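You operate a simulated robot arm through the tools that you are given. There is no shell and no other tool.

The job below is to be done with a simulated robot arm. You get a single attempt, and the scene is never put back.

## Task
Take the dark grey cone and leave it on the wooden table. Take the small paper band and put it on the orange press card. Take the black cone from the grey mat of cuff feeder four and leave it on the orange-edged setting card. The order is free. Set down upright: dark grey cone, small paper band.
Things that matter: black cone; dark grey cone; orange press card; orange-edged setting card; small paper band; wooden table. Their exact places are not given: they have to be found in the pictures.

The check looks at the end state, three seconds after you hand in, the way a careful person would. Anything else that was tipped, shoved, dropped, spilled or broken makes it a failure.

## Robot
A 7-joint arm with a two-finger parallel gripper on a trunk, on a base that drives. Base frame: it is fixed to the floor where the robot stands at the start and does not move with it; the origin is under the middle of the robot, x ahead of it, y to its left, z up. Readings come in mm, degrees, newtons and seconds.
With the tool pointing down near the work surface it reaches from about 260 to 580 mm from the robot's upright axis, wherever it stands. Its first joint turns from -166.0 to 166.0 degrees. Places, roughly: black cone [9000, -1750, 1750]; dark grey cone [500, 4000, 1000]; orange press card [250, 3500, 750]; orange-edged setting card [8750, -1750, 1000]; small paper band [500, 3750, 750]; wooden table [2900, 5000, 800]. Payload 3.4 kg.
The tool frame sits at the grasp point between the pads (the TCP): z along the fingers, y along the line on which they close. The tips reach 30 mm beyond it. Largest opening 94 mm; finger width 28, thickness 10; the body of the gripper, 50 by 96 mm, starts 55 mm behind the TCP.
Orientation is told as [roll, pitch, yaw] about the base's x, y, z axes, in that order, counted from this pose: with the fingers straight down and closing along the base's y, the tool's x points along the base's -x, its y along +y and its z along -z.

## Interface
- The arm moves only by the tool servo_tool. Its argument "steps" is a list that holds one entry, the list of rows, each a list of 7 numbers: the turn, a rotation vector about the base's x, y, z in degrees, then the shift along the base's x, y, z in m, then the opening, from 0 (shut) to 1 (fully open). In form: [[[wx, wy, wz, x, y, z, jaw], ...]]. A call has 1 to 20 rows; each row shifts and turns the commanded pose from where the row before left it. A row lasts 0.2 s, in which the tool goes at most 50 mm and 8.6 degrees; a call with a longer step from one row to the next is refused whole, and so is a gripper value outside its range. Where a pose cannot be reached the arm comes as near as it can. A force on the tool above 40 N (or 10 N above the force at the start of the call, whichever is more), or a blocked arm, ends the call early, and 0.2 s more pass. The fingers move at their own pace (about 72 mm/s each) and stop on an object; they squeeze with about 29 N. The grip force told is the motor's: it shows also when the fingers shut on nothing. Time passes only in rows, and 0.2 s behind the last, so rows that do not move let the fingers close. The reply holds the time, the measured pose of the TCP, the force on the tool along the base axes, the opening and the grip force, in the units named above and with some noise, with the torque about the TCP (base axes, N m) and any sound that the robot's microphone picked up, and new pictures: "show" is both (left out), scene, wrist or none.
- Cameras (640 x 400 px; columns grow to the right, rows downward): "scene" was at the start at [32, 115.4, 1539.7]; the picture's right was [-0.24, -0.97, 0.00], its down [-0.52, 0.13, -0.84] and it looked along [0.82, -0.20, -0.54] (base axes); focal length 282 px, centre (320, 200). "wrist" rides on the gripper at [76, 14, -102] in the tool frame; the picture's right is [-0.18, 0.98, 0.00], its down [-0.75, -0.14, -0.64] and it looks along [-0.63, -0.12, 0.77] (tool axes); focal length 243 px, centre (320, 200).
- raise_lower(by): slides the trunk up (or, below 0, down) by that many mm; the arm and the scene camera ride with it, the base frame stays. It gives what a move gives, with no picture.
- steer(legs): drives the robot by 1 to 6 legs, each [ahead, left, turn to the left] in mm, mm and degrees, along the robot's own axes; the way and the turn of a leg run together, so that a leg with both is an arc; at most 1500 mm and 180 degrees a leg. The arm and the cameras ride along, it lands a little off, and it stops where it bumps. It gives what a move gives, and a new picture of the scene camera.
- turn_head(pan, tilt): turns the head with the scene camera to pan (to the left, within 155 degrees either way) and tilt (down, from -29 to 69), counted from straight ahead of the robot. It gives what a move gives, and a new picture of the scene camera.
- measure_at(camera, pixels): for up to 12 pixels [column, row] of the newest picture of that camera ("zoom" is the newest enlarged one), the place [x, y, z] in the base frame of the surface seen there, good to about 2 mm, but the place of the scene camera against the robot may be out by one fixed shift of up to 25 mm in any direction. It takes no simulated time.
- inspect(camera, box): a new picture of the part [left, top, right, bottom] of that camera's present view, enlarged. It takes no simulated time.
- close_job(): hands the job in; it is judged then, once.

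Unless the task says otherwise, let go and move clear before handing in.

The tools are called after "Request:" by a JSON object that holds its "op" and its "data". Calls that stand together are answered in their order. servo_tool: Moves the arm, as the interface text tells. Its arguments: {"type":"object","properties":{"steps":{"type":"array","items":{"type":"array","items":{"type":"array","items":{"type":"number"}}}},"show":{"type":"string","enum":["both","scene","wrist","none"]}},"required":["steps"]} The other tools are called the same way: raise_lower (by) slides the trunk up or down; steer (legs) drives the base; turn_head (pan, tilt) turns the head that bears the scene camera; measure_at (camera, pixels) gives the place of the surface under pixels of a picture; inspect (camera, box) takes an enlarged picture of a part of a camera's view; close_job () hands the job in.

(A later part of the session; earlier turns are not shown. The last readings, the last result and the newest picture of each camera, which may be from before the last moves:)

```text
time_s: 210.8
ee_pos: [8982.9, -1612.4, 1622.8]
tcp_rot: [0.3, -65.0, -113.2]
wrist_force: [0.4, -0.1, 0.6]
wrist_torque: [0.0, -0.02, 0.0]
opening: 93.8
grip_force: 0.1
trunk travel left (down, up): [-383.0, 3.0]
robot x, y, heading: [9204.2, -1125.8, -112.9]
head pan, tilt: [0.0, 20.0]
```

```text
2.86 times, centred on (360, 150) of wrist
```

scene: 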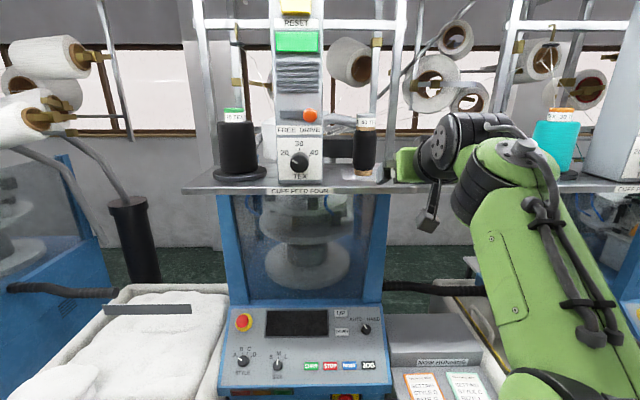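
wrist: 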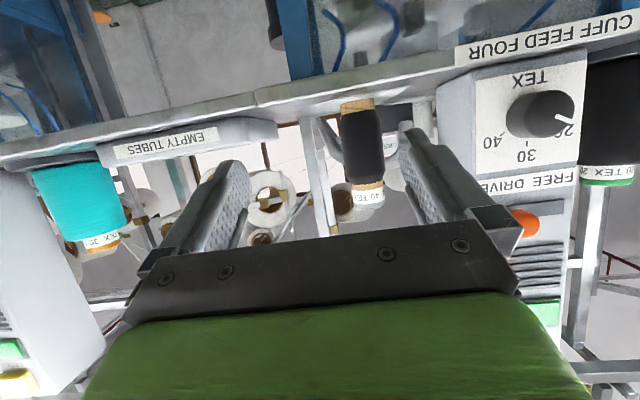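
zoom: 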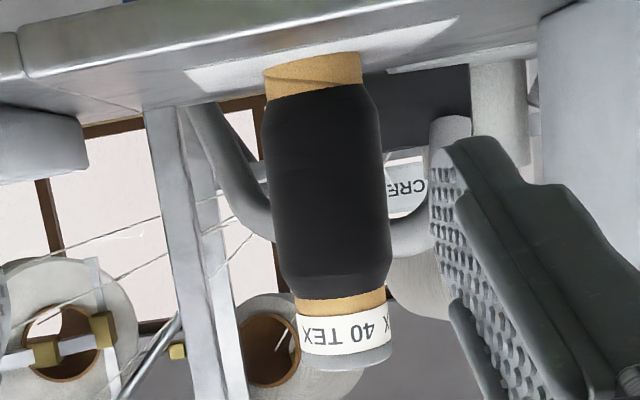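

The cone axis is near (8922,-1874), about 800 mm ahead: I need to drive ~210 mm closer. I check the floor and low shelves ahead first.

Request:
{"op": "turn_head", "data": {"pan": 10, "tilt": 60}}

Request:
{"op": "turn_head", "data": {"pan": -50, "tilt": 60}}

Request:
{"op": "turn_head", "data": {"pan": 10, "tilt": 69}}

```text
time_s: 211.9
ee_pos: [8981.7, -1613.9, 1622.1]
tcp_rot: [0.2, -65.0, -113.3]
wrist_force: [0.1, -0.2, -0.3]
wrist_torque: [-0.03, 0.0, -0.02]
opening: 93.9
grip_force: 0.1
trunk travel left (down, up): [-383.0, 3.0]
robot x, y, heading: [9205.7, -1130.6, -112.8]
head pan, tilt: [10.0, 60.0]
```

scene: 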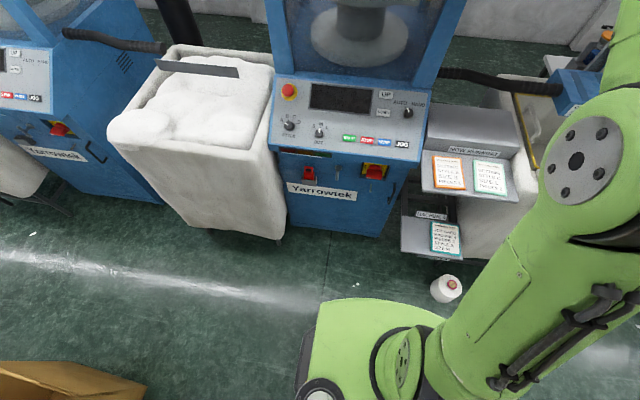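

```text
time_s: 213.2
ee_pos: [8980.9, -1614.1, 1621.4]
tcp_rot: [0.1, -64.9, -113.2]
wrist_force: [-0.3, -0.3, -0.5]
wrist_torque: [-0.01, -0.01, 0.0]
opening: 93.9
grip_force: 0.1
trunk travel left (down, up): [-383.0, 3.0]
robot x, y, heading: [9206.3, -1126.6, -113.2]
head pan, tilt: [-50.0, 60.0]
```

scene: 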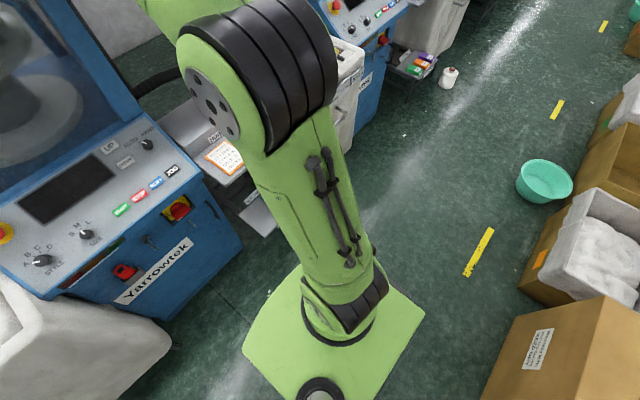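

```text
time_s: 214.5
ee_pos: [8982.4, -1613.9, 1622.5]
tcp_rot: [0.2, -64.9, -113.3]
wrist_force: [0.2, 0.5, -0.5]
wrist_torque: [0.01, -0.01, 0.01]
opening: 93.9
grip_force: 0.0
trunk travel left (down, up): [-383.0, 3.0]
robot x, y, heading: [9204.6, -1130.5, -113.1]
head pan, tilt: [10.0, 68.8]
```

scene: 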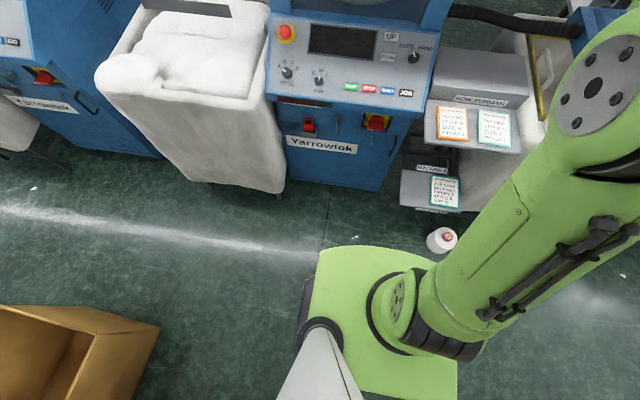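

A white spool stands on the floor at (441,240) close to my base. I measure it and the low fronts.

Request:
{"op": "measure_at", "data": {"camera": "scene", "pixels": [[441, 240], [428, 242], [445, 252], [430, 211], [404, 205], [460, 212], [377, 190], [300, 180], [265, 192], [420, 135], [360, 100], [340, 250]]}}

```text
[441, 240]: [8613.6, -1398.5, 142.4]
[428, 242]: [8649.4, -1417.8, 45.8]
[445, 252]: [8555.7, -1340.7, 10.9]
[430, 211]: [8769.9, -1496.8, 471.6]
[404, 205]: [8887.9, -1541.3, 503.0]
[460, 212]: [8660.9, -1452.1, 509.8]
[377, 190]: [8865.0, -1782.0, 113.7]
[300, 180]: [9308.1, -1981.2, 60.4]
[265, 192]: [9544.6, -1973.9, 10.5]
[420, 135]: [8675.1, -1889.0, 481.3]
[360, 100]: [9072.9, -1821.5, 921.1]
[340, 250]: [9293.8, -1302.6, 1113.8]
```

The spool and shelves stay clear if I advance 210 mm. I first retract the tool 50 mm, align it sideways with the cone and raise it to z 1650, then drive.

Request:
{"op": "servo_tool", "data": {"steps": [[[0, 0, 0, 0.017, 0.011, 0.009, 1], [0, 0, 0, 0.017, 0.011, 0.009, 1], [0, 0, 0, 0.016, 0.011, 0.009, 1], [0, 0, 0, 0, 0, 0, 1]]], "show": "none"}}

Request:
{"op": "steer", "data": {"legs": [[205, 0, 0]]}}

Request:
{"op": "turn_head", "data": {"pan": 0, "tilt": 20}}

Request:
{"op": "servo_tool", "data": {"steps": [[[0, 0, 0, 0, 0, 0, 1]]]}}

```text
time_s: 215.5
ee_pos: [9032.3, -1579.7, 1646.2]
tcp_rot: [0.3, -64.9, -113.3]
wrist_force: [0.3, 0.1, -0.5]
wrist_torque: [0.02, 0.02, -0.03]
opening: 93.9
grip_force: 0.1
trunk travel left (down, up): [-383.0, 3.0]
robot x, y, heading: [9204.3, -1131.3, -113.3]
head pan, tilt: [10.0, 68.8]
```

```text
time_s: 217.1
ee_pos: [8951.3, -1769.5, 1647.5]
tcp_rot: [0.1, -64.8, -113.3]
wrist_force: [0.1, -1.2, -0.5]
wrist_torque: [0.02, -0.01, -0.01]
opening: 94.0
grip_force: 0.1
trunk travel left (down, up): [-383.0, 3.0]
robot x, y, heading: [9121.7, -1324.0, -112.9]
head pan, tilt: [10.0, 68.8]
```

scene: 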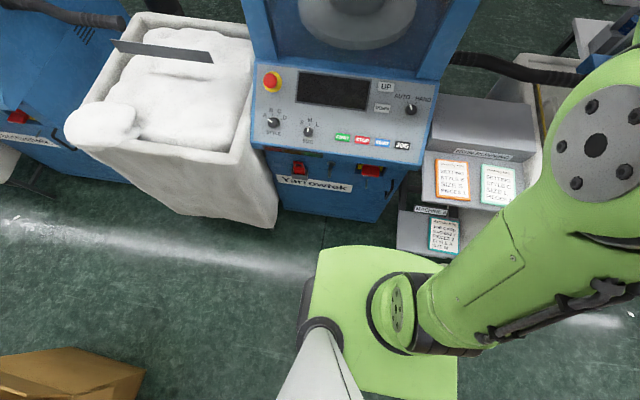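

```text
time_s: 218.3
ee_pos: [8951.9, -1770.4, 1647.1]
tcp_rot: [0.1, -64.9, -113.3]
wrist_force: [-0.4, -1.0, -0.1]
wrist_torque: [-0.02, 0.0, 0.02]
opening: 93.9
grip_force: 0.0
trunk travel left (down, up): [-383.0, 3.0]
robot x, y, heading: [9122.8, -1319.2, -113.2]
head pan, tilt: [0.0, 20.0]
```

scene: 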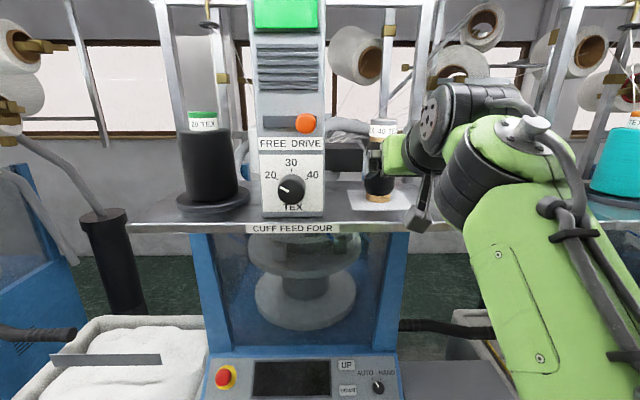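

```text
time_s: 218.7
ee_pos: [8952.5, -1769.7, 1647.0]
tcp_rot: [0.3, -64.8, -113.1]
wrist_force: [1.1, 0.3, 1.0]
wrist_torque: [0.01, 0.02, -0.02]
opening: 93.9
grip_force: 0.1
trunk travel left (down, up): [-383.0, 3.0]
robot x, y, heading: [9126.4, -1321.6, -113.4]
head pan, tilt: [0.0, 20.0]
```

scene: 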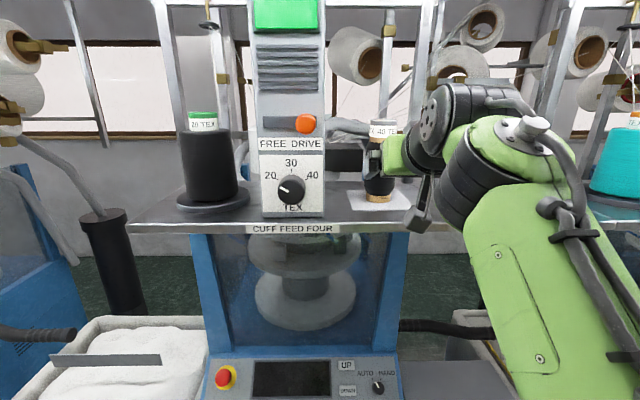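
wrist: 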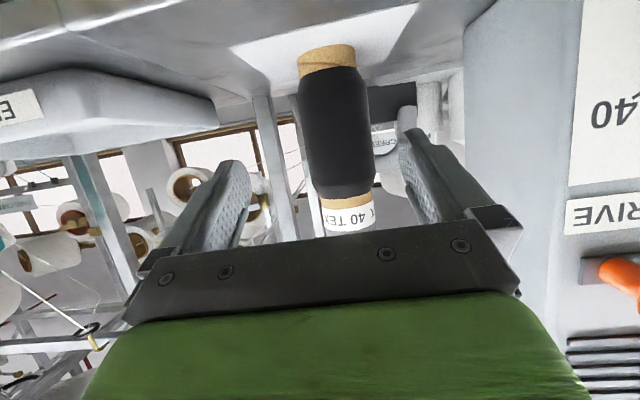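

The cone is nearly centred between the fingers at (337,140). I measure it again.

Request:
{"op": "measure_at", "data": {"camera": "wrist", "pixels": [[337, 140], [307, 140], [369, 140], [337, 110], [340, 170], [337, 85], [345, 200], [348, 220], [330, 60], [300, 80], [250, 85], [465, 130]]}}

Request:
{"op": "inspect", "data": {"camera": "wrist", "box": [220, 40, 480, 240]}}

```text
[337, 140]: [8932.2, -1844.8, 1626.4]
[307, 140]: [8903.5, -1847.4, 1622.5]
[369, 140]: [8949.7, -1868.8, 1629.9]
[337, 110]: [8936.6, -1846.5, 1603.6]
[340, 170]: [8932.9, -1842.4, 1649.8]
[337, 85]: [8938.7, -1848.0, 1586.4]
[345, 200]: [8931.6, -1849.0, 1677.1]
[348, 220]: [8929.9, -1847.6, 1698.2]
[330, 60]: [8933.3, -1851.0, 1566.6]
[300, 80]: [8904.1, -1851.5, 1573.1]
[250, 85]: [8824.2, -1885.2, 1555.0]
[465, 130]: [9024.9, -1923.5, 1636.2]
```

```text
2.00 times, centred on (350, 140) of wrist
```

zoom: 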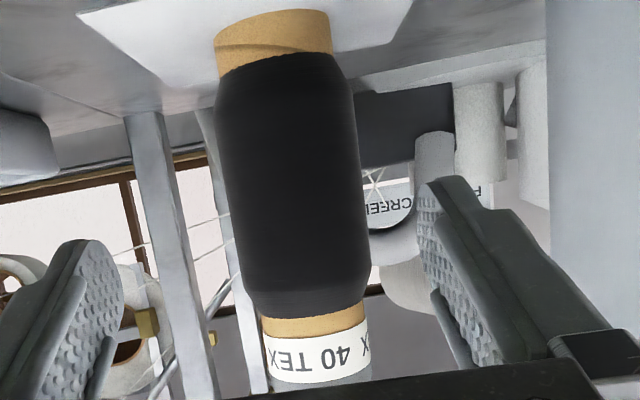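

The cone axis is 105 mm ahead and 12 mm left of the TCP. I align and advance, fingers straddling the black body.

Request:
{"op": "servo_tool", "data": {"steps": [[[0, 0, 0, 0.011, -0.0047, 0, 1], [0, 0, 0, -0.0083, -0.0193, 0, 1], [0, 0, 0, -0.0083, -0.0193, 0, 1], [0, 0, 0, -0.0083, -0.0193, 0, 1], [0, 0, 0, 0, 0, 0, 1]]], "show": "wrist"}}

```text
time_s: 219.9
ee_pos: [8938.6, -1832.2, 1647.2]
tcp_rot: [0.1, -64.9, -113.2]
wrist_force: [0.8, 1.0, 0.4]
wrist_torque: [0.02, 0.01, 0.04]
opening: 93.8
grip_force: 0.1
trunk travel left (down, up): [-383.0, 3.0]
robot x, y, heading: [9125.0, -1319.0, -113.0]
head pan, tilt: [0.0, 20.0]
```

wrist: 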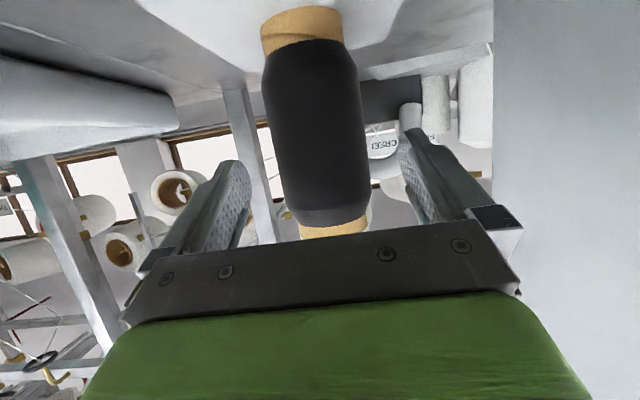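

Centred at column 322. I advance the last 42 mm and close.

Request:
{"op": "servo_tool", "data": {"steps": [[[0, 0, 0, -0.0083, -0.0193, 0, 1], [0, 0, 0, -0.0083, -0.0193, 0, 1], [0, 0, 0, 0, 0, 0, 1], [0, 0, 0, 0, 0, 0, 1]]]}}

```text
time_s: 220.9
ee_pos: [8927.6, -1852.1, 1631.4]
tcp_rot: [0.2, -64.9, -113.2]
wrist_force: [-0.4, -0.5, 0.0]
wrist_torque: [0.02, -0.01, 0.02]
opening: 93.8
grip_force: 0.1
out of reach, approached as far as the arm can: row 1, 2
trunk travel left (down, up): [-383.0, 3.0]
robot x, y, heading: [9122.9, -1319.9, -112.9]
head pan, tilt: [0.0, 20.0]
```

scene: 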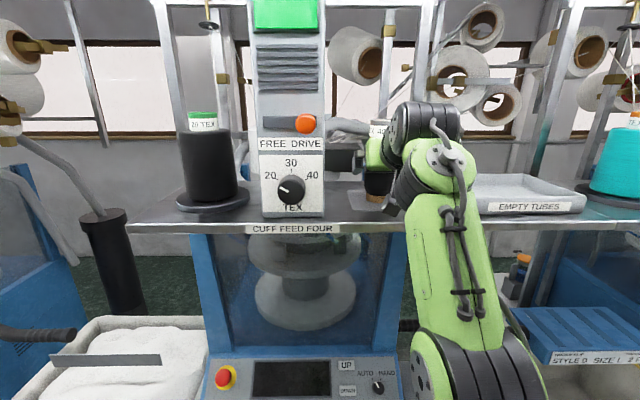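
wrist: 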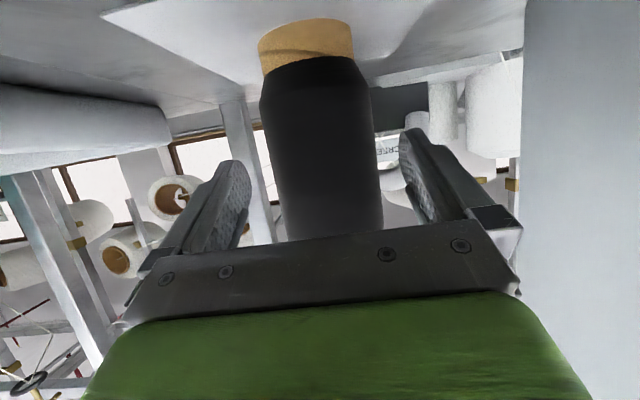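

The arm ran out of reach 22 mm short. I step the arm back to the previous pose, then bring the base forward 42 mm instead.

Request:
{"op": "servo_tool", "data": {"steps": [[[0, 0, 0, 0.0083, 0.0193, 0, 1], [0, 0, 0, 0.0083, 0.0193, 0, 1], [0, 0, 0, 0, 0, 0, 1]]], "show": "wrist"}}

```text
time_s: 221.7
ee_pos: [8944.2, -1814.2, 1630.4]
tcp_rot: [0.2, -64.8, -113.1]
wrist_force: [1.0, 0.3, 0.1]
wrist_torque: [-0.02, 0.03, 0.01]
opening: 93.9
grip_force: 0.0
trunk travel left (down, up): [-383.0, 3.0]
robot x, y, heading: [9125.3, -1318.5, -112.9]
head pan, tilt: [0.0, 20.0]
```

wrist: 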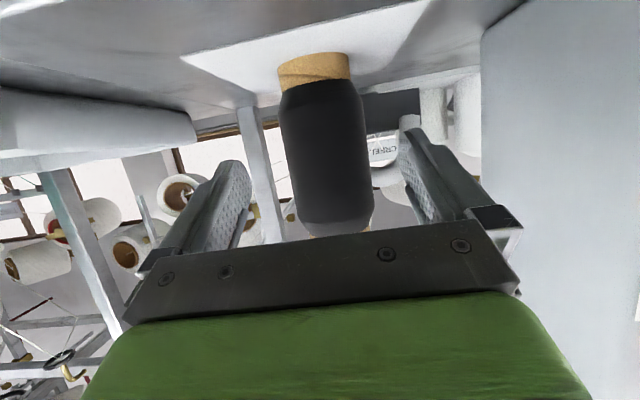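

The pose is now (8944,-1814,1630), 62 mm short of the axis. I raise 10 mm and drive 50 mm forward.

Request:
{"op": "servo_tool", "data": {"steps": [[[0, 0, 0, 0.002, -0.001, 0.01, 1], [0, 0, 0, 0, 0, 0, 1]]], "show": "none"}}

Request:
{"op": "steer", "data": {"legs": [[48, 0, 0]]}}

Request:
{"op": "servo_tool", "data": {"steps": [[[0, 0, 0, 0, 0, 0, 1]]], "show": "wrist"}}

```text
time_s: 222.3
ee_pos: [8947.3, -1812.8, 1641.6]
tcp_rot: [0.2, -65.0, -113.1]
wrist_force: [0.5, 0.4, -0.1]
wrist_torque: [0.01, 0.01, 0.01]
opening: 94.2
grip_force: 0.1
trunk travel left (down, up): [-383.0, 3.0]
robot x, y, heading: [9124.2, -1318.9, -113.0]
head pan, tilt: [0.0, 20.0]
```

```text
time_s: 223.2
ee_pos: [8927.9, -1854.6, 1642.1]
tcp_rot: [0.2, -64.9, -113.1]
wrist_force: [0.5, 1.0, 0.7]
wrist_torque: [0.0, 0.01, 0.03]
opening: 93.9
grip_force: 0.0
trunk travel left (down, up): [-383.0, 3.0]
robot x, y, heading: [9103.1, -1359.6, -113.1]
head pan, tilt: [0.0, 20.0]
```

scene: 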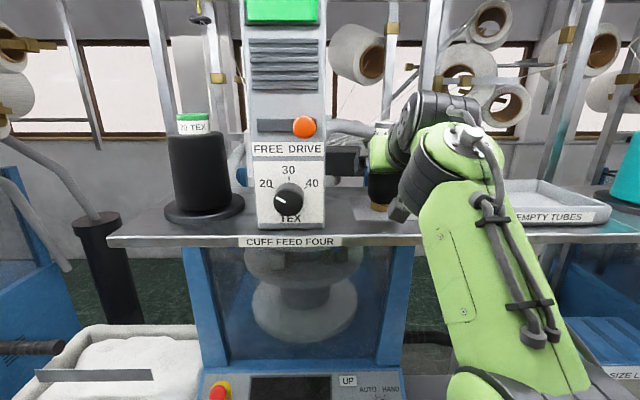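

```text
time_s: 223.6
ee_pos: [8928.8, -1852.6, 1644.4]
tcp_rot: [0.2, -65.1, -113.0]
wrist_force: [-0.7, 1.0, -0.5]
wrist_torque: [0.01, -0.01, 0.04]
opening: 93.9
grip_force: 0.0
trunk travel left (down, up): [-383.0, 3.0]
robot x, y, heading: [9105.7, -1362.4, -112.9]
head pan, tilt: [0.0, 20.0]
```

wrist: 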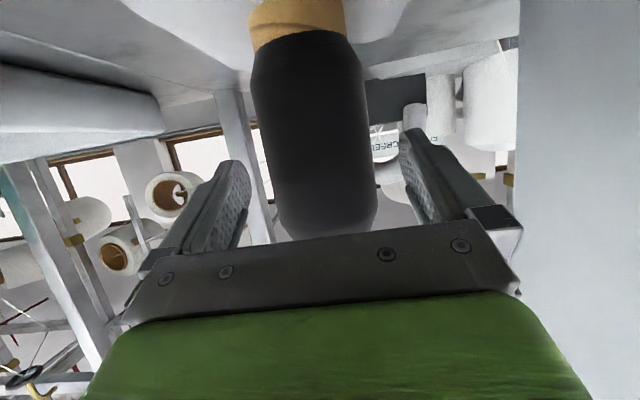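

19 mm remain. I advance 18 mm and close the jaws on the body.

Request:
{"op": "servo_tool", "data": {"steps": [[[0, 0, 0, -0.0035, -0.0083, 0, 1], [0, 0, 0, -0.0035, -0.0083, 0, 1], [0, 0, 0, 0, 0, 0, 1], [0, 0, 0, 0, 0, 0, 0.8], [0, 0, 0, 0, 0, 0, 0.6], [0, 0, 0, 0, 0, 0, 0.45], [0, 0, 0, 0, 0, 0, 0.45], [0, 0, 0, 0, 0, 0, 0.45]]]}}

```text
time_s: 225.4
ee_pos: [8920.1, -1873.9, 1641.1]
tcp_rot: [0.1, -64.8, -113.1]
wrist_force: [0.9, -0.7, 1.1]
wrist_torque: [-0.03, 0.07, 0.03]
opening: 65.7
grip_force: 29.1
trunk travel left (down, up): [-383.0, 3.0]
robot x, y, heading: [9101.8, -1360.6, -112.8]
head pan, tilt: [0.0, 20.0]
```

scene: 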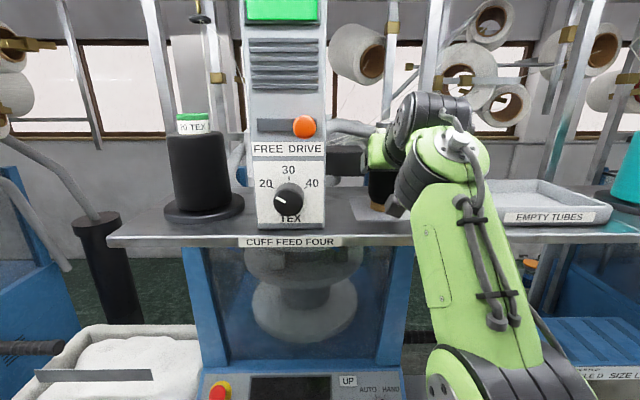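
wrist: 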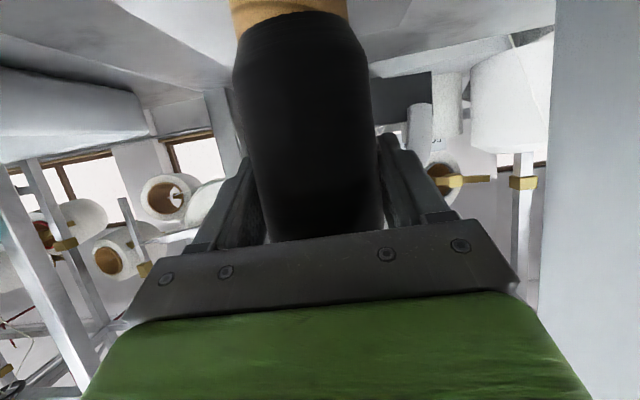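

Gripped at 66 mm, 29 N. I try a gentle lift of 10 mm, since I am near the arm's reach limit.

Request:
{"op": "servo_tool", "data": {"steps": [[[0, 0, 0, 0, 0, 0.004, 0.45], [0, 0, 0, 0, 0, 0.004, 0.45], [0, 0, 0, 0, 0, 0.004, 0.45], [0, 0, 0, 0, 0, 0, 0.45]]]}}

```text
time_s: 226.4
ee_pos: [8920.1, -1871.9, 1651.9]
tcp_rot: [0.2, -65.0, -113.2]
wrist_force: [0.2, 0.8, -0.7]
wrist_torque: [-0.01, 0.0, -0.01]
opening: 65.5
grip_force: 28.8
trunk travel left (down, up): [-383.0, 3.0]
robot x, y, heading: [9105.9, -1361.3, -113.2]
head pan, tilt: [0.0, 20.0]
```

scene: 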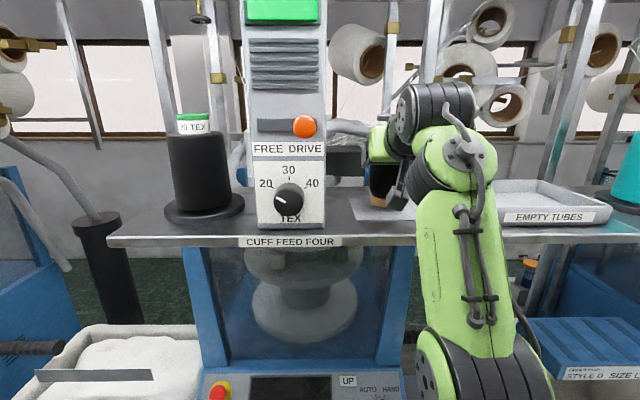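
wrist: 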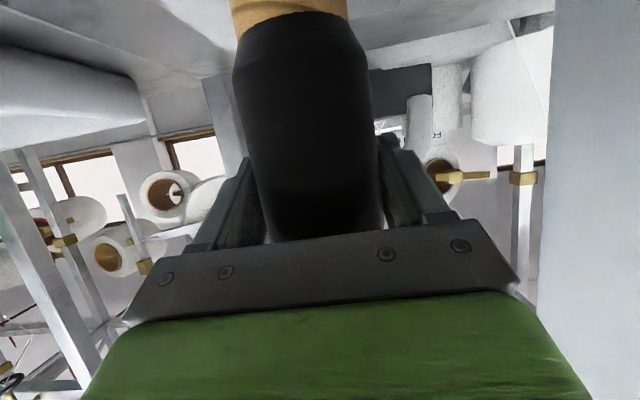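

The cone is lifted. I pull it back out over the shelf edge while rising a little, then back the base off.

Request:
{"op": "servo_tool", "data": {"steps": [[[0, 0, 0, 0.0059, 0.0138, 0.003, 0.45], [0, 0, 0, 0.0078, 0.0184, 0.005, 0.45], [0, 0, 0, 0.0078, 0.0184, 0.005, 0.45], [0, 0, 0, 0.0078, 0.0184, 0.005, 0.45], [0, 0, 0, 0.0078, 0.0184, 0.005, 0.45], [0, 0, 0, 0, 0, 0, 0.45]]], "show": "none"}}

Request:
{"op": "steer", "data": {"legs": [[-240, 0, 0]]}}

Request:
{"op": "servo_tool", "data": {"steps": [[[0, 0, 0, 0, 0, 0, 0.45]]], "show": "wrist"}}

```text
time_s: 227.8
ee_pos: [8958.8, -1788.0, 1674.6]
tcp_rot: [0.2, -64.9, -113.1]
wrist_force: [-0.3, -0.5, -0.7]
wrist_torque: [-0.03, 0.0, 0.0]
opening: 65.3
grip_force: 28.8
trunk travel left (down, up): [-383.0, 3.0]
robot x, y, heading: [9107.7, -1361.7, -113.1]
head pan, tilt: [0.0, 20.0]
```

```text
time_s: 229.6
ee_pos: [9056.0, -1561.7, 1675.1]
tcp_rot: [0.2, -64.8, -113.0]
wrist_force: [-0.3, -0.1, -0.3]
wrist_torque: [-0.01, 0.01, -0.01]
opening: 65.3
grip_force: 29.3
trunk travel left (down, up): [-383.0, 3.0]
robot x, y, heading: [9202.8, -1135.0, -113.1]
head pan, tilt: [0.0, 20.0]
```

scene: 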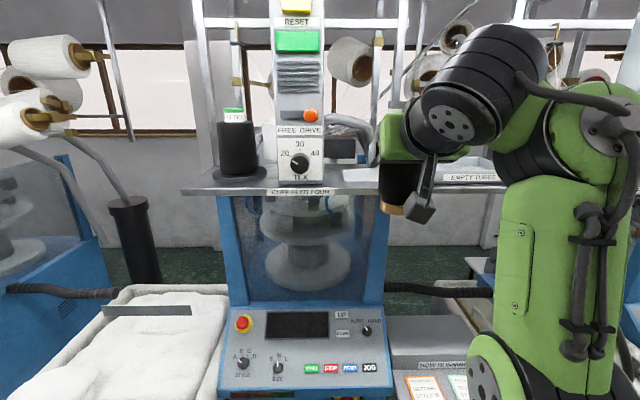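

```text
time_s: 230.0
ee_pos: [9054.8, -1562.7, 1674.3]
tcp_rot: [0.2, -64.8, -113.1]
wrist_force: [-0.1, -0.1, 0.2]
wrist_torque: [0.01, 0.0, 0.02]
opening: 65.7
grip_force: 28.9
trunk travel left (down, up): [-383.0, 3.0]
robot x, y, heading: [9202.0, -1140.1, -113.2]
head pan, tilt: [0.0, 20.0]
```

wrist: 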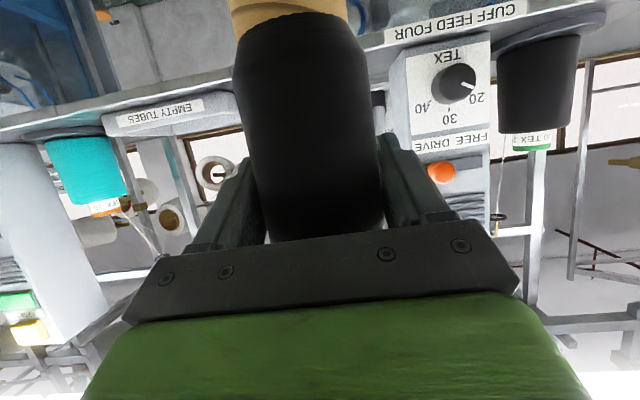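

Clear of the shelf. I lower the trunk fully and shift right to be in front of the orange card.

Request:
{"op": "raise_lower", "data": {"by": -380}}

Request:
{"op": "steer", "data": {"legs": [[0, -170, 0]]}}

Request:
{"op": "turn_head", "data": {"pan": 0, "tilt": 35}}

```text
time_s: 233.7
ee_pos: [9055.1, -1561.9, 1295.4]
tcp_rot: [0.1, -65.0, -113.1]
wrist_force: [0.2, -1.1, -1.3]
wrist_torque: [-0.03, -0.01, 0.0]
opening: 65.6
grip_force: 28.9
trunk travel left (down, up): [-3.0, 383.0]
robot x, y, heading: [9202.5, -1134.4, -113.0]
head pan, tilt: [0.0, 20.0]
```

```text
time_s: 235.2
ee_pos: [8895.2, -1493.6, 1295.0]
tcp_rot: [0.3, -64.9, -113.1]
wrist_force: [0.3, -0.6, -0.6]
wrist_torque: [0.04, 0.01, 0.02]
opening: 65.6
grip_force: 29.5
trunk travel left (down, up): [-3.0, 383.0]
robot x, y, heading: [9043.4, -1067.4, -112.9]
head pan, tilt: [0.0, 20.0]
```

scene: 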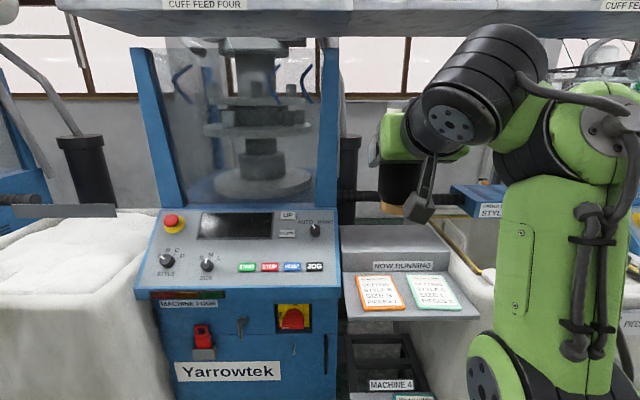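

```text
time_s: 235.9
ee_pos: [8896.0, -1493.5, 1296.5]
tcp_rot: [0.3, -64.9, -113.0]
wrist_force: [0.6, 0.3, -0.4]
wrist_torque: [0.0, 0.02, -0.02]
opening: 65.5
grip_force: 29.2
trunk travel left (down, up): [-3.0, 383.0]
robot x, y, heading: [9040.6, -1068.9, -113.0]
head pan, tilt: [0.0, 35.0]
```

scene: 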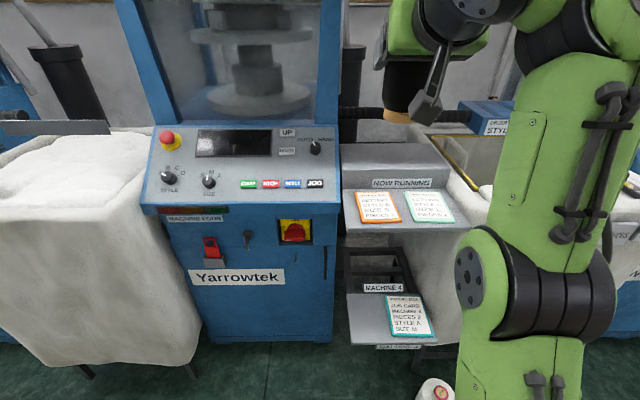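

I measure the orange card and its surroundings from here.

Request:
{"op": "measure_at", "data": {"camera": "scene", "pixels": [[356, 194], [392, 193], [401, 220], [362, 221], [378, 207], [346, 225], [465, 225], [345, 190], [400, 183], [400, 155], [335, 205], [430, 207]]}}

Request:
{"op": "inspect", "data": {"camera": "scene", "box": [320, 130, 490, 240]}}

```text
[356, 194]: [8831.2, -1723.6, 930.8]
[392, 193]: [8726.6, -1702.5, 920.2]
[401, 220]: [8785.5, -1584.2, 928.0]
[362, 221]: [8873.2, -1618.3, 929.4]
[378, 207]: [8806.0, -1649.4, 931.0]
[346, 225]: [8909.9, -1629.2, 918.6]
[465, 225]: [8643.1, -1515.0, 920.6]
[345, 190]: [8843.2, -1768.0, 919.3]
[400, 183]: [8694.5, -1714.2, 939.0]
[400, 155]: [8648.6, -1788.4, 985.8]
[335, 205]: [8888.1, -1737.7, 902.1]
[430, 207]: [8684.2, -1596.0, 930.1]
```

```text
3.64 times, centred on (405, 185) of scene
```

zoom: 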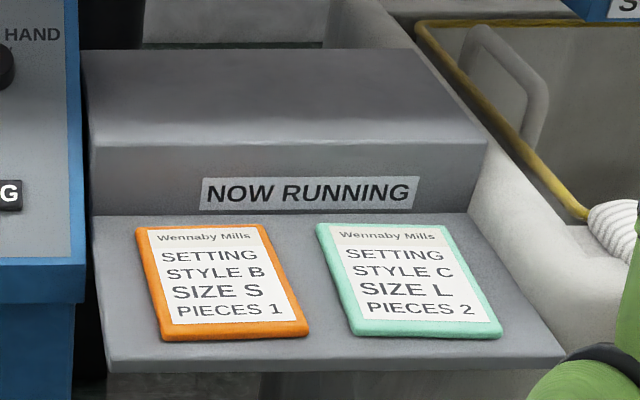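

The card top is near z 921 and its centre near (8803,-1648). I lower the arm in front of the shelf to TCP z 1060 and shift it 25 mm to the right.

Request:
{"op": "servo_tool", "data": {"steps": [[[0, 0, 0, -0.0058, 0.0025, -0.03, 0.45], [0, 0, 0, -0.0058, 0.0025, -0.035, 0.45], [0, 0, 0, -0.0058, 0.0025, -0.035, 0.45], [0, 0, 0, -0.0058, 0.0025, -0.035, 0.45], [0, 0, 0, 0, 0, -0.035, 0.45], [0, 0, 0, 0, 0, -0.035, 0.45], [0, 0, 0, 0, 0, -0.03, 0.45], [0, 0, 0, 0, 0, 0, 0.45]]]}}

```text
time_s: 237.7
ee_pos: [8838.6, -1567.5, 1198.3]
tcp_rot: [0.3, -64.7, -113.2]
wrist_force: [-0.1, -0.5, -0.8]
wrist_torque: [0.01, 0.0, -0.02]
opening: 65.3
grip_force: 29.0
out of reach, approached as far as the arm can: row 2, 3, 4, 5, 6, 7
trunk travel left (down, up): [-3.0, 383.0]
robot x, y, heading: [9041.3, -1068.1, -113.2]
head pan, tilt: [0.0, 35.0]
```

scene: 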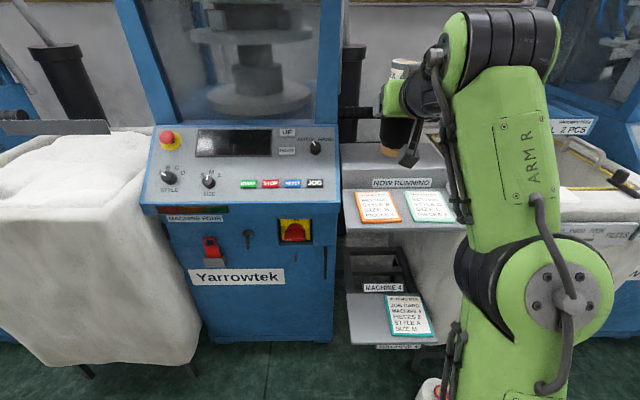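
wrist: 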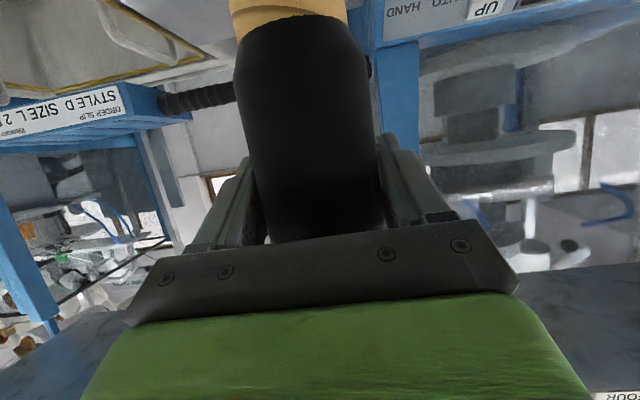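

The arm cannot get that low with the tool this horizontal (it stopped at z 1198). I turn to face along the free aisle and test which tool tilt reaches low enough before deciding on a re-grip.

Request:
{"op": "steer", "data": {"legs": [[-40, 0, 0], [0, 0, 91]]}}

Request:
{"op": "turn_head", "data": {"pan": 0, "tilt": 35}}

```text
time_s: 242.5
ee_pos: [9559.2, -1226.6, 1198.5]
tcp_rot: [0.2, -64.8, -22.0]
wrist_force: [-0.7, 0.4, -0.3]
wrist_torque: [0.0, 0.01, -0.01]
opening: 65.4
grip_force: 28.5
trunk travel left (down, up): [-3.0, 383.0]
robot x, y, heading: [9054.8, -1032.3, -21.7]
head pan, tilt: [0.0, 35.0]
```

scene: 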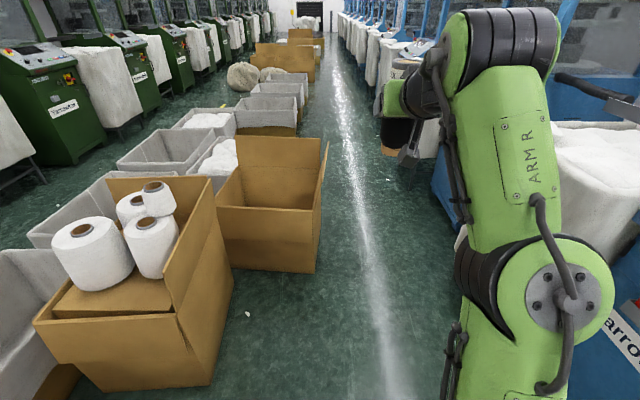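

```text
time_s: 243.1
ee_pos: [9559.1, -1226.3, 1197.9]
tcp_rot: [0.4, -64.8, -22.0]
wrist_force: [-0.1, -0.1, -0.1]
wrist_torque: [0.0, 0.04, 0.04]
opening: 65.8
grip_force: 29.3
trunk travel left (down, up): [-3.0, 383.0]
robot x, y, heading: [9052.1, -1033.0, -21.8]
head pan, tilt: [0.0, 35.0]
```

scene: 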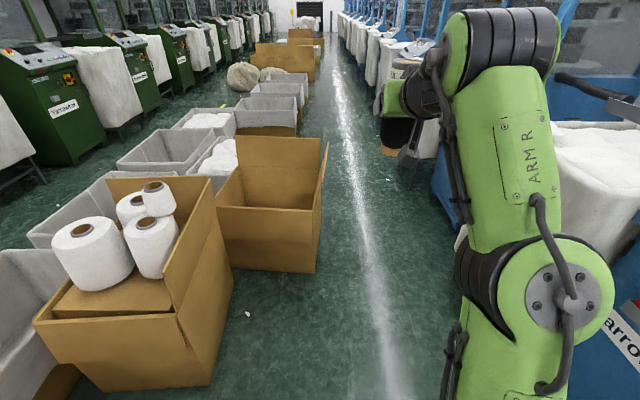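

Aisle ahead is free. Test: extend and lower with the same tilt.

Request:
{"op": "servo_tool", "data": {"steps": [[[0, 0, 0, 0.0186, -0.0074, -0.01, 0.45], [0, 0, 0, 0.0186, -0.0074, -0.01, 0.45], [0, 0, 0, 0.0186, -0.0074, -0.02, 0.45], [0, 0, 0, 0.0186, -0.0074, -0.02, 0.45], [0, 0, 0, 0.0186, -0.0074, -0.03, 0.45], [0, 0, 0, 0, 0, -0.03, 0.45], [0, 0, 0, 0, 0, -0.03, 0.45], [0, 0, 0, 0, 0, -0.03, 0.45], [0, 0, 0, 0, 0, 0, 0.45]]], "show": "none"}}

```text
time_s: 245.1
ee_pos: [9652.3, -1276.2, 1087.7]
tcp_rot: [1.6, -60.8, -23.9]
wrist_force: [0.1, 0.3, -1.1]
wrist_torque: [-0.01, 0.03, 0.02]
opening: 65.4
grip_force: 29.0
out of reach, approached as far as the arm can: row 5, 6, 7, 8
trunk travel left (down, up): [-3.0, 383.0]
robot x, y, heading: [9057.0, -1033.1, -22.4]
head pan, tilt: [0.0, 35.0]
```

Request:
{"op": "servo_tool", "data": {"steps": [[[2.0, 4.9, 0, 0, 0, -0.01, 0.45], [2.0, 4.9, 0, 0, 0, -0.01, 0.45], [2.0, 4.9, 0, 0, 0, -0.02, 0.45], [0, 0, 0, 0, 0, -0.02, 0.45], [0, 0, 0, 0, 0, -0.02, 0.45], [0, 0, 0, 0, 0, -0.02, 0.45], [0, 0, 0, 0, 0, -0.02, 0.45], [0, 0, 0, 0, 0, 0, 0.45]]], "show": "scene"}}

```text
time_s: 246.9
ee_pos: [9645.2, -1263.8, 967.8]
tcp_rot: [0.3, -48.9, -22.1]
wrist_force: [-0.7, -0.4, -0.9]
wrist_torque: [-0.02, 0.04, 0.02]
opening: 65.5
grip_force: 29.1
trunk travel left (down, up): [-3.0, 383.0]
robot x, y, heading: [9059.3, -1031.0, -22.0]
head pan, tilt: [0.0, 35.0]
```

scene: 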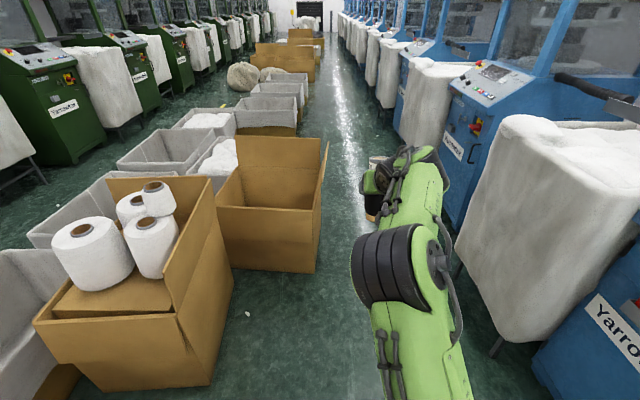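

With 49° tilt I reach z 968 at 631 mm radius. I test how far I can tilt back at z 1010, the height needed with the present grip.

Request:
{"op": "servo_tool", "data": {"steps": [[[0, 0, 0, 0.01, -0.004, 0.02, 0.45], [0, 0, 0, 0.01, -0.004, 0.02, 0.45], [-1.5, -3.7, 0, 0, 0, 0, 0.45], [-1.5, -3.7, 0, 0, 0, 0, 0.45], [-1.5, -3.7, 0, 0, 0, 0, 0.45], [-1.5, -3.7, 0, 0, 0, 0, 0.45], [0, 0, 0, 0, 0, 0, 0.45]]], "show": "none"}}

```text
time_s: 248.5
ee_pos: [9665.7, -1269.4, 1008.7]
tcp_rot: [0.2, -64.9, -22.1]
wrist_force: [0.1, 0.4, -1.0]
wrist_torque: [0.01, -0.02, -0.01]
opening: 65.2
grip_force: 29.2
trunk travel left (down, up): [-3.0, 383.0]
robot x, y, heading: [9055.5, -1031.1, -21.9]
head pan, tilt: [0.0, 35.0]
```

With this arm posture the tilt of 65° works at z 1009 and 655 mm radius. I check that I can rise 50 mm from here and come back down.

Request:
{"op": "servo_tool", "data": {"steps": [[[0, 0, 0, 0, 0, 0.015, 0.45], [0, 0, 0, 0, 0, 0.015, 0.45], [0, 0, 0, 0, 0, 0.015, 0.45], [0, 0, 0, 0, 0, 0.015, 0.45], [0, 0, 0, 0, 0, 0, 0.45]]], "show": "none"}}

Request:
{"op": "servo_tool", "data": {"steps": [[[0, 0, 0, 0, 0, -0.015, 0.45], [0, 0, 0, 0, 0, -0.015, 0.45], [0, 0, 0, 0, 0, -0.015, 0.45], [0, 0, 0, 0, 0, -0.02, 0.45], [0, 0, 0, 0, 0, 0, 0.45]]], "show": "none"}}

```text
time_s: 249.7
ee_pos: [9666.3, -1268.7, 1070.1]
tcp_rot: [0.4, -64.8, -22.1]
wrist_force: [-0.2, -0.9, 0.4]
wrist_torque: [0.0, 0.0, -0.01]
opening: 65.3
grip_force: 29.3
trunk travel left (down, up): [-3.0, 383.0]
robot x, y, heading: [9057.2, -1035.6, -22.0]
head pan, tilt: [0.0, 35.0]
```

```text
time_s: 250.9
ee_pos: [9667.6, -1269.4, 1003.8]
tcp_rot: [0.3, -64.9, -22.1]
wrist_force: [-0.1, 0.0, -0.7]
wrist_torque: [0.0, 0.02, -0.01]
opening: 65.1
grip_force: 29.2
trunk travel left (down, up): [-3.0, 383.0]
robot x, y, heading: [9057.7, -1035.1, -21.9]
head pan, tilt: [0.0, 35.0]
```

Works. I raise to 1070 for the carry, and measure the boxes on the left and the bags on the right before turning back.

Request:
{"op": "servo_tool", "data": {"steps": [[[0, 0, 0, 0, 0, 0.016, 0.45], [0, 0, 0, 0, 0, 0.016, 0.45], [0, 0, 0, 0, 0, 0.016, 0.45], [0, 0, 0, 0, 0, 0.018, 0.45], [0, 0, 0, 0, 0, 0, 0.45]]], "show": "scene"}}

Request:
{"op": "measure_at", "data": {"camera": "scene", "pixels": [[316, 270], [207, 384], [232, 290], [324, 150], [245, 315], [560, 130], [520, 130], [480, 200], [500, 340], [430, 70], [600, 150], [460, 90]]}}

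```text
time_s: 252.1
ee_pos: [9666.4, -1270.0, 1070.3]
tcp_rot: [0.3, -64.8, -22.1]
wrist_force: [0.0, -0.6, 0.0]
wrist_torque: [-0.01, -0.01, -0.03]
opening: 65.3
grip_force: 29.1
trunk travel left (down, up): [-3.0, 383.0]
robot x, y, heading: [9053.6, -1033.1, -21.9]
head pan, tilt: [0.0, 35.0]
```

scene: 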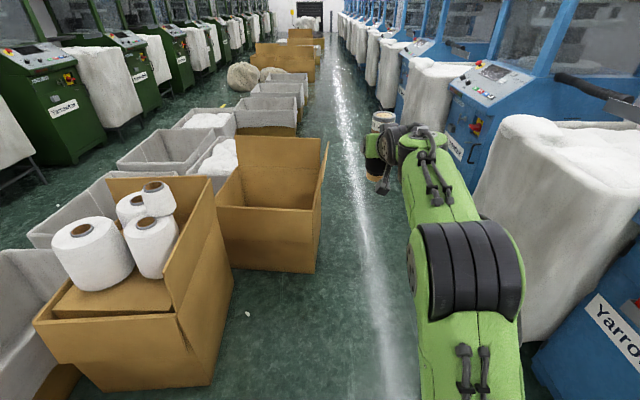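

```text
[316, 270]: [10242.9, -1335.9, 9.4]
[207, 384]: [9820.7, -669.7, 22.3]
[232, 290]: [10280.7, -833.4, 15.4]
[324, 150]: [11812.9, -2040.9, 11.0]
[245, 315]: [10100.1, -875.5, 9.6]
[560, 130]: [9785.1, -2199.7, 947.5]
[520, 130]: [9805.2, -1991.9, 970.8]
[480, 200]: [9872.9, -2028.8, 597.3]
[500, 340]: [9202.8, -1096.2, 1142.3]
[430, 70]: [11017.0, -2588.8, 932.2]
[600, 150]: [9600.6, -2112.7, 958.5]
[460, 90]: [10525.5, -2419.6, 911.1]
```

I look to my left side for room before a small sidestep and the turn.

Request:
{"op": "turn_head", "data": {"pan": 90, "tilt": 55}}

Request:
{"op": "measure_at", "data": {"camera": "scene", "pixels": [[320, 250], [200, 250], [440, 250], [320, 150], [200, 150], [440, 150]]}}

```text
time_s: 253.7
ee_pos: [9667.2, -1269.3, 1070.3]
tcp_rot: [0.2, -64.8, -22.1]
wrist_force: [0.0, -0.2, -0.1]
wrist_torque: [-0.03, -0.01, -0.02]
opening: 65.6
grip_force: 28.9
trunk travel left (down, up): [-3.0, 383.0]
robot x, y, heading: [9055.8, -1029.3, -22.0]
head pan, tilt: [90.0, 55.0]
```

scene: 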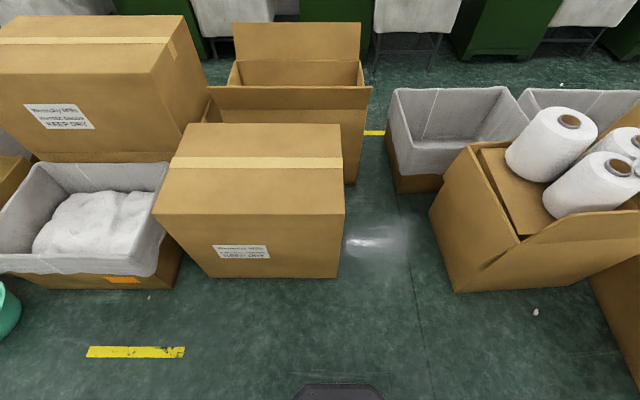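

```text
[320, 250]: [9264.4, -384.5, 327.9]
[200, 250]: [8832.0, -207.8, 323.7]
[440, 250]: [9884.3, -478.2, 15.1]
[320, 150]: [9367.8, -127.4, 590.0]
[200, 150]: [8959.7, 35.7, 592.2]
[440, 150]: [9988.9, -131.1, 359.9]
```

There is over 400 mm free to my left. I sidestep 80 mm left, turn to the machine, and check.

Request:
{"op": "steer", "data": {"legs": [[0, 80, 0], [0, 0, -91]]}}

Request:
{"op": "turn_head", "data": {"pan": 0, "tilt": 40}}

```text
time_s: 258.7
ee_pos: [8832.9, -1560.4, 1069.6]
tcp_rot: [0.3, -64.8, -113.8]
wrist_force: [-0.1, -1.2, -0.4]
wrist_torque: [-0.01, 0.02, -0.04]
opening: 65.7
grip_force: 29.0
trunk travel left (down, up): [-3.0, 383.0]
robot x, y, heading: [9087.4, -955.9, -113.6]
head pan, tilt: [90.0, 55.0]
```

scene: 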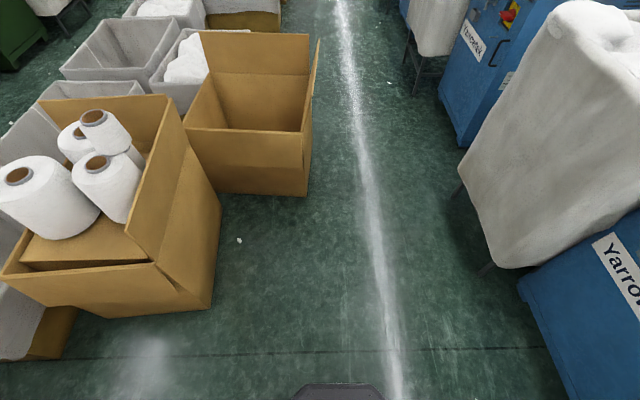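

```text
time_s: 260.3
ee_pos: [8832.2, -1561.3, 1069.6]
tcp_rot: [0.3, -64.8, -113.7]
wrist_force: [0.0, -0.2, -1.5]
wrist_torque: [-0.03, 0.0, 0.0]
opening: 65.3
grip_force: 29.1
trunk travel left (down, up): [-3.0, 383.0]
robot x, y, heading: [9088.5, -954.9, -113.5]
head pan, tilt: [0.0, 40.0]
```

scene: 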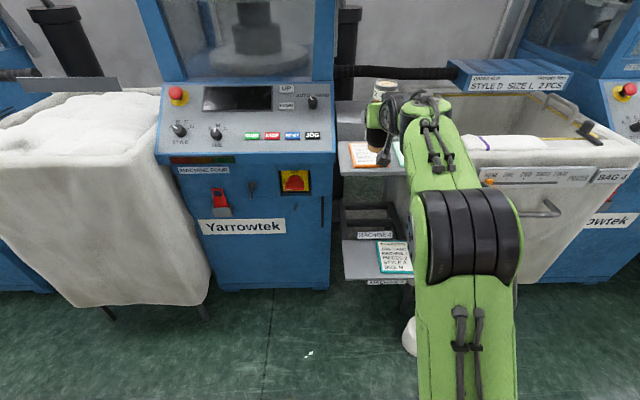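

The TCP is 91 mm short of the card centre and 8 mm to its right. I drive ahead 88 mm with a small left shift.

Request:
{"op": "steer", "data": {"legs": [[90, 6, 0]]}}

Request:
{"op": "servo_tool", "data": {"steps": [[[0, 0, 0, 0, 0, 0, 0.45]]]}}

Request:
{"op": "inspect", "data": {"camera": "scene", "box": [320, 70, 460, 190]}}

```text
time_s: 261.4
ee_pos: [8803.4, -1646.4, 1070.4]
tcp_rot: [0.4, -64.8, -113.7]
wrist_force: [-0.2, -0.7, -1.0]
wrist_torque: [-0.01, 0.0, -0.03]
opening: 65.5
grip_force: 28.8
trunk travel left (down, up): [-3.0, 383.0]
robot x, y, heading: [9058.0, -1039.8, -113.3]
head pan, tilt: [0.0, 40.0]
```

scene: 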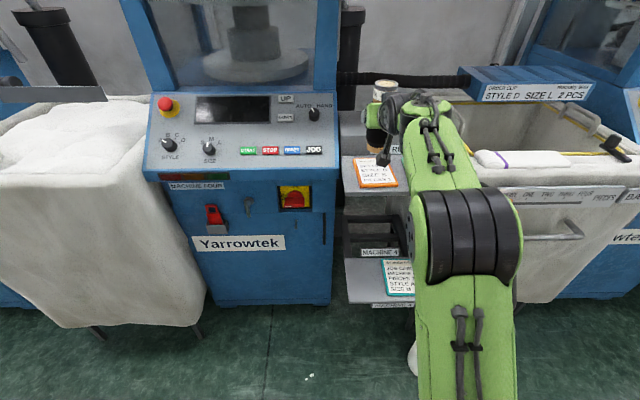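

```text
time_s: 261.8
ee_pos: [8803.1, -1645.4, 1070.7]
tcp_rot: [0.3, -64.8, -113.7]
wrist_force: [-0.3, -0.9, -1.0]
wrist_torque: [-0.01, -0.02, 0.02]
opening: 65.1
grip_force: 29.0
trunk travel left (down, up): [-3.0, 383.0]
robot x, y, heading: [9055.4, -1040.4, -113.1]
head pan, tilt: [0.0, 40.0]
```

scene: 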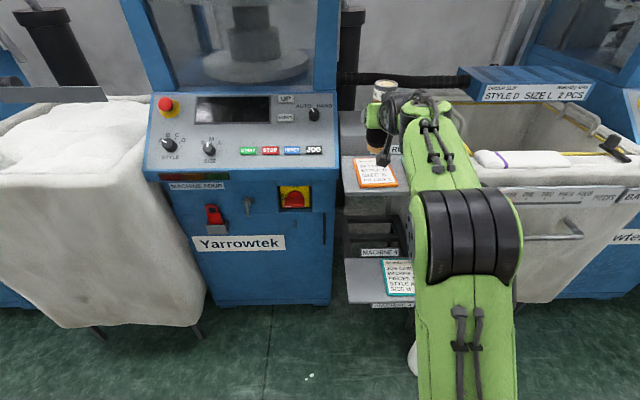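
wrist: 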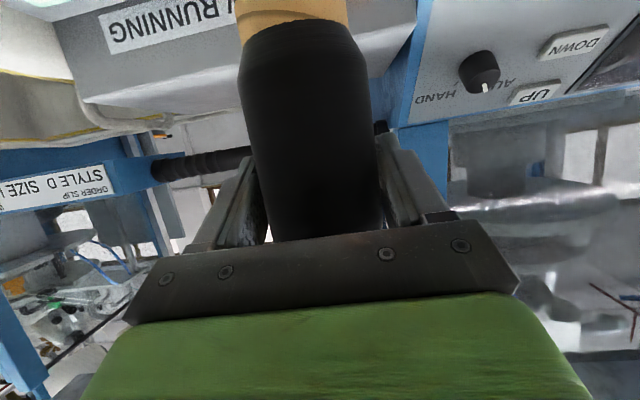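

```text
3.33 times, centred on (390, 130) of scene
```

zoom: 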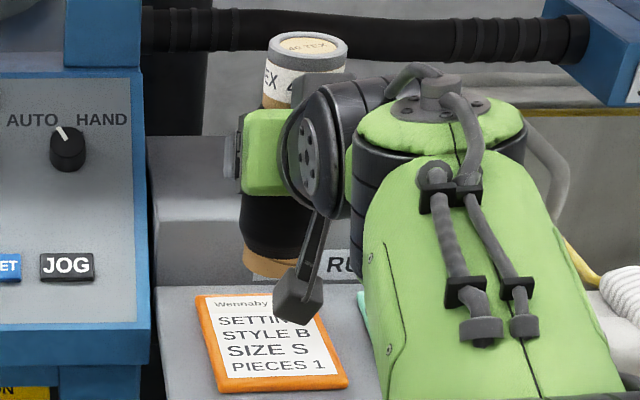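

I measure the kraft bottom ring of the held cone and the card in the same picture to check alignment.

Request:
{"op": "measure_at", "data": {"camera": "zoom", "pixels": [[262, 272], [246, 262], [280, 262], [262, 240], [200, 298], [215, 388], [344, 380], [270, 350], [308, 45], [275, 100]]}}

```text
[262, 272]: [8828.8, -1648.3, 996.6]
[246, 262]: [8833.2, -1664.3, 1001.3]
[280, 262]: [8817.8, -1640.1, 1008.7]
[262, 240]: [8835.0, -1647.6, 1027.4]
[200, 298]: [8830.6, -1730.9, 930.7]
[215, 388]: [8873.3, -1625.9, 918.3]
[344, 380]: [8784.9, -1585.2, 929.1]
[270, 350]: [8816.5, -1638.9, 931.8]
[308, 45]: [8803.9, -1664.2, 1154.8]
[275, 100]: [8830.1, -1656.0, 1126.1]
```

The cone is within ~7 mm of the card's centre. I lower 50 mm, then feel for contact in small steps.

Request:
{"op": "servo_tool", "data": {"steps": [[[0, 0, 0, 0.003, 0.004, -0.015, 0.45], [0, 0, 0, 0, 0, -0.015, 0.45], [0, 0, 0, 0, 0, -0.012, 0.45], [0, 0, 0, 0, 0, -0.006, 0.45], [0, 0, 0, 0, 0, 0, 0.45]]]}}

```text
time_s: 263.0
ee_pos: [8805.6, -1640.0, 1023.5]
tcp_rot: [0.3, -64.8, -113.7]
wrist_force: [0.0, -0.1, -0.6]
wrist_torque: [0.02, 0.0, -0.04]
opening: 65.4
grip_force: 28.9
trunk travel left (down, up): [-3.0, 383.0]
robot x, y, heading: [9054.0, -1040.0, -113.5]
head pan, tilt: [0.0, 40.0]
```

scene: 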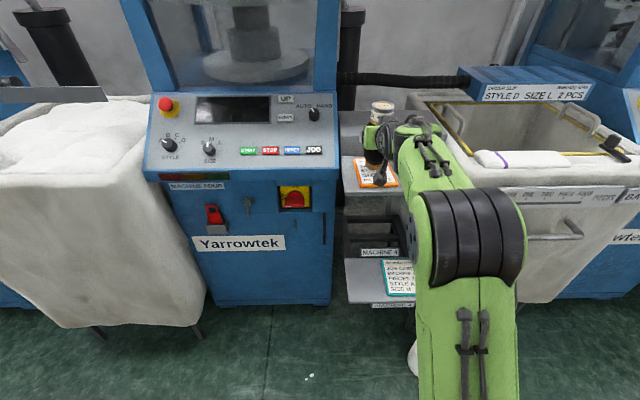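
wrist: 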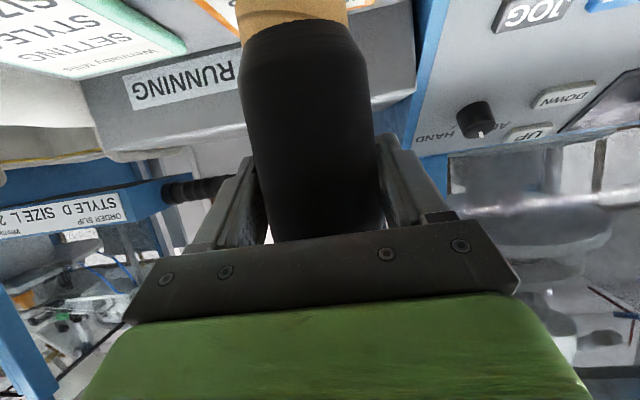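

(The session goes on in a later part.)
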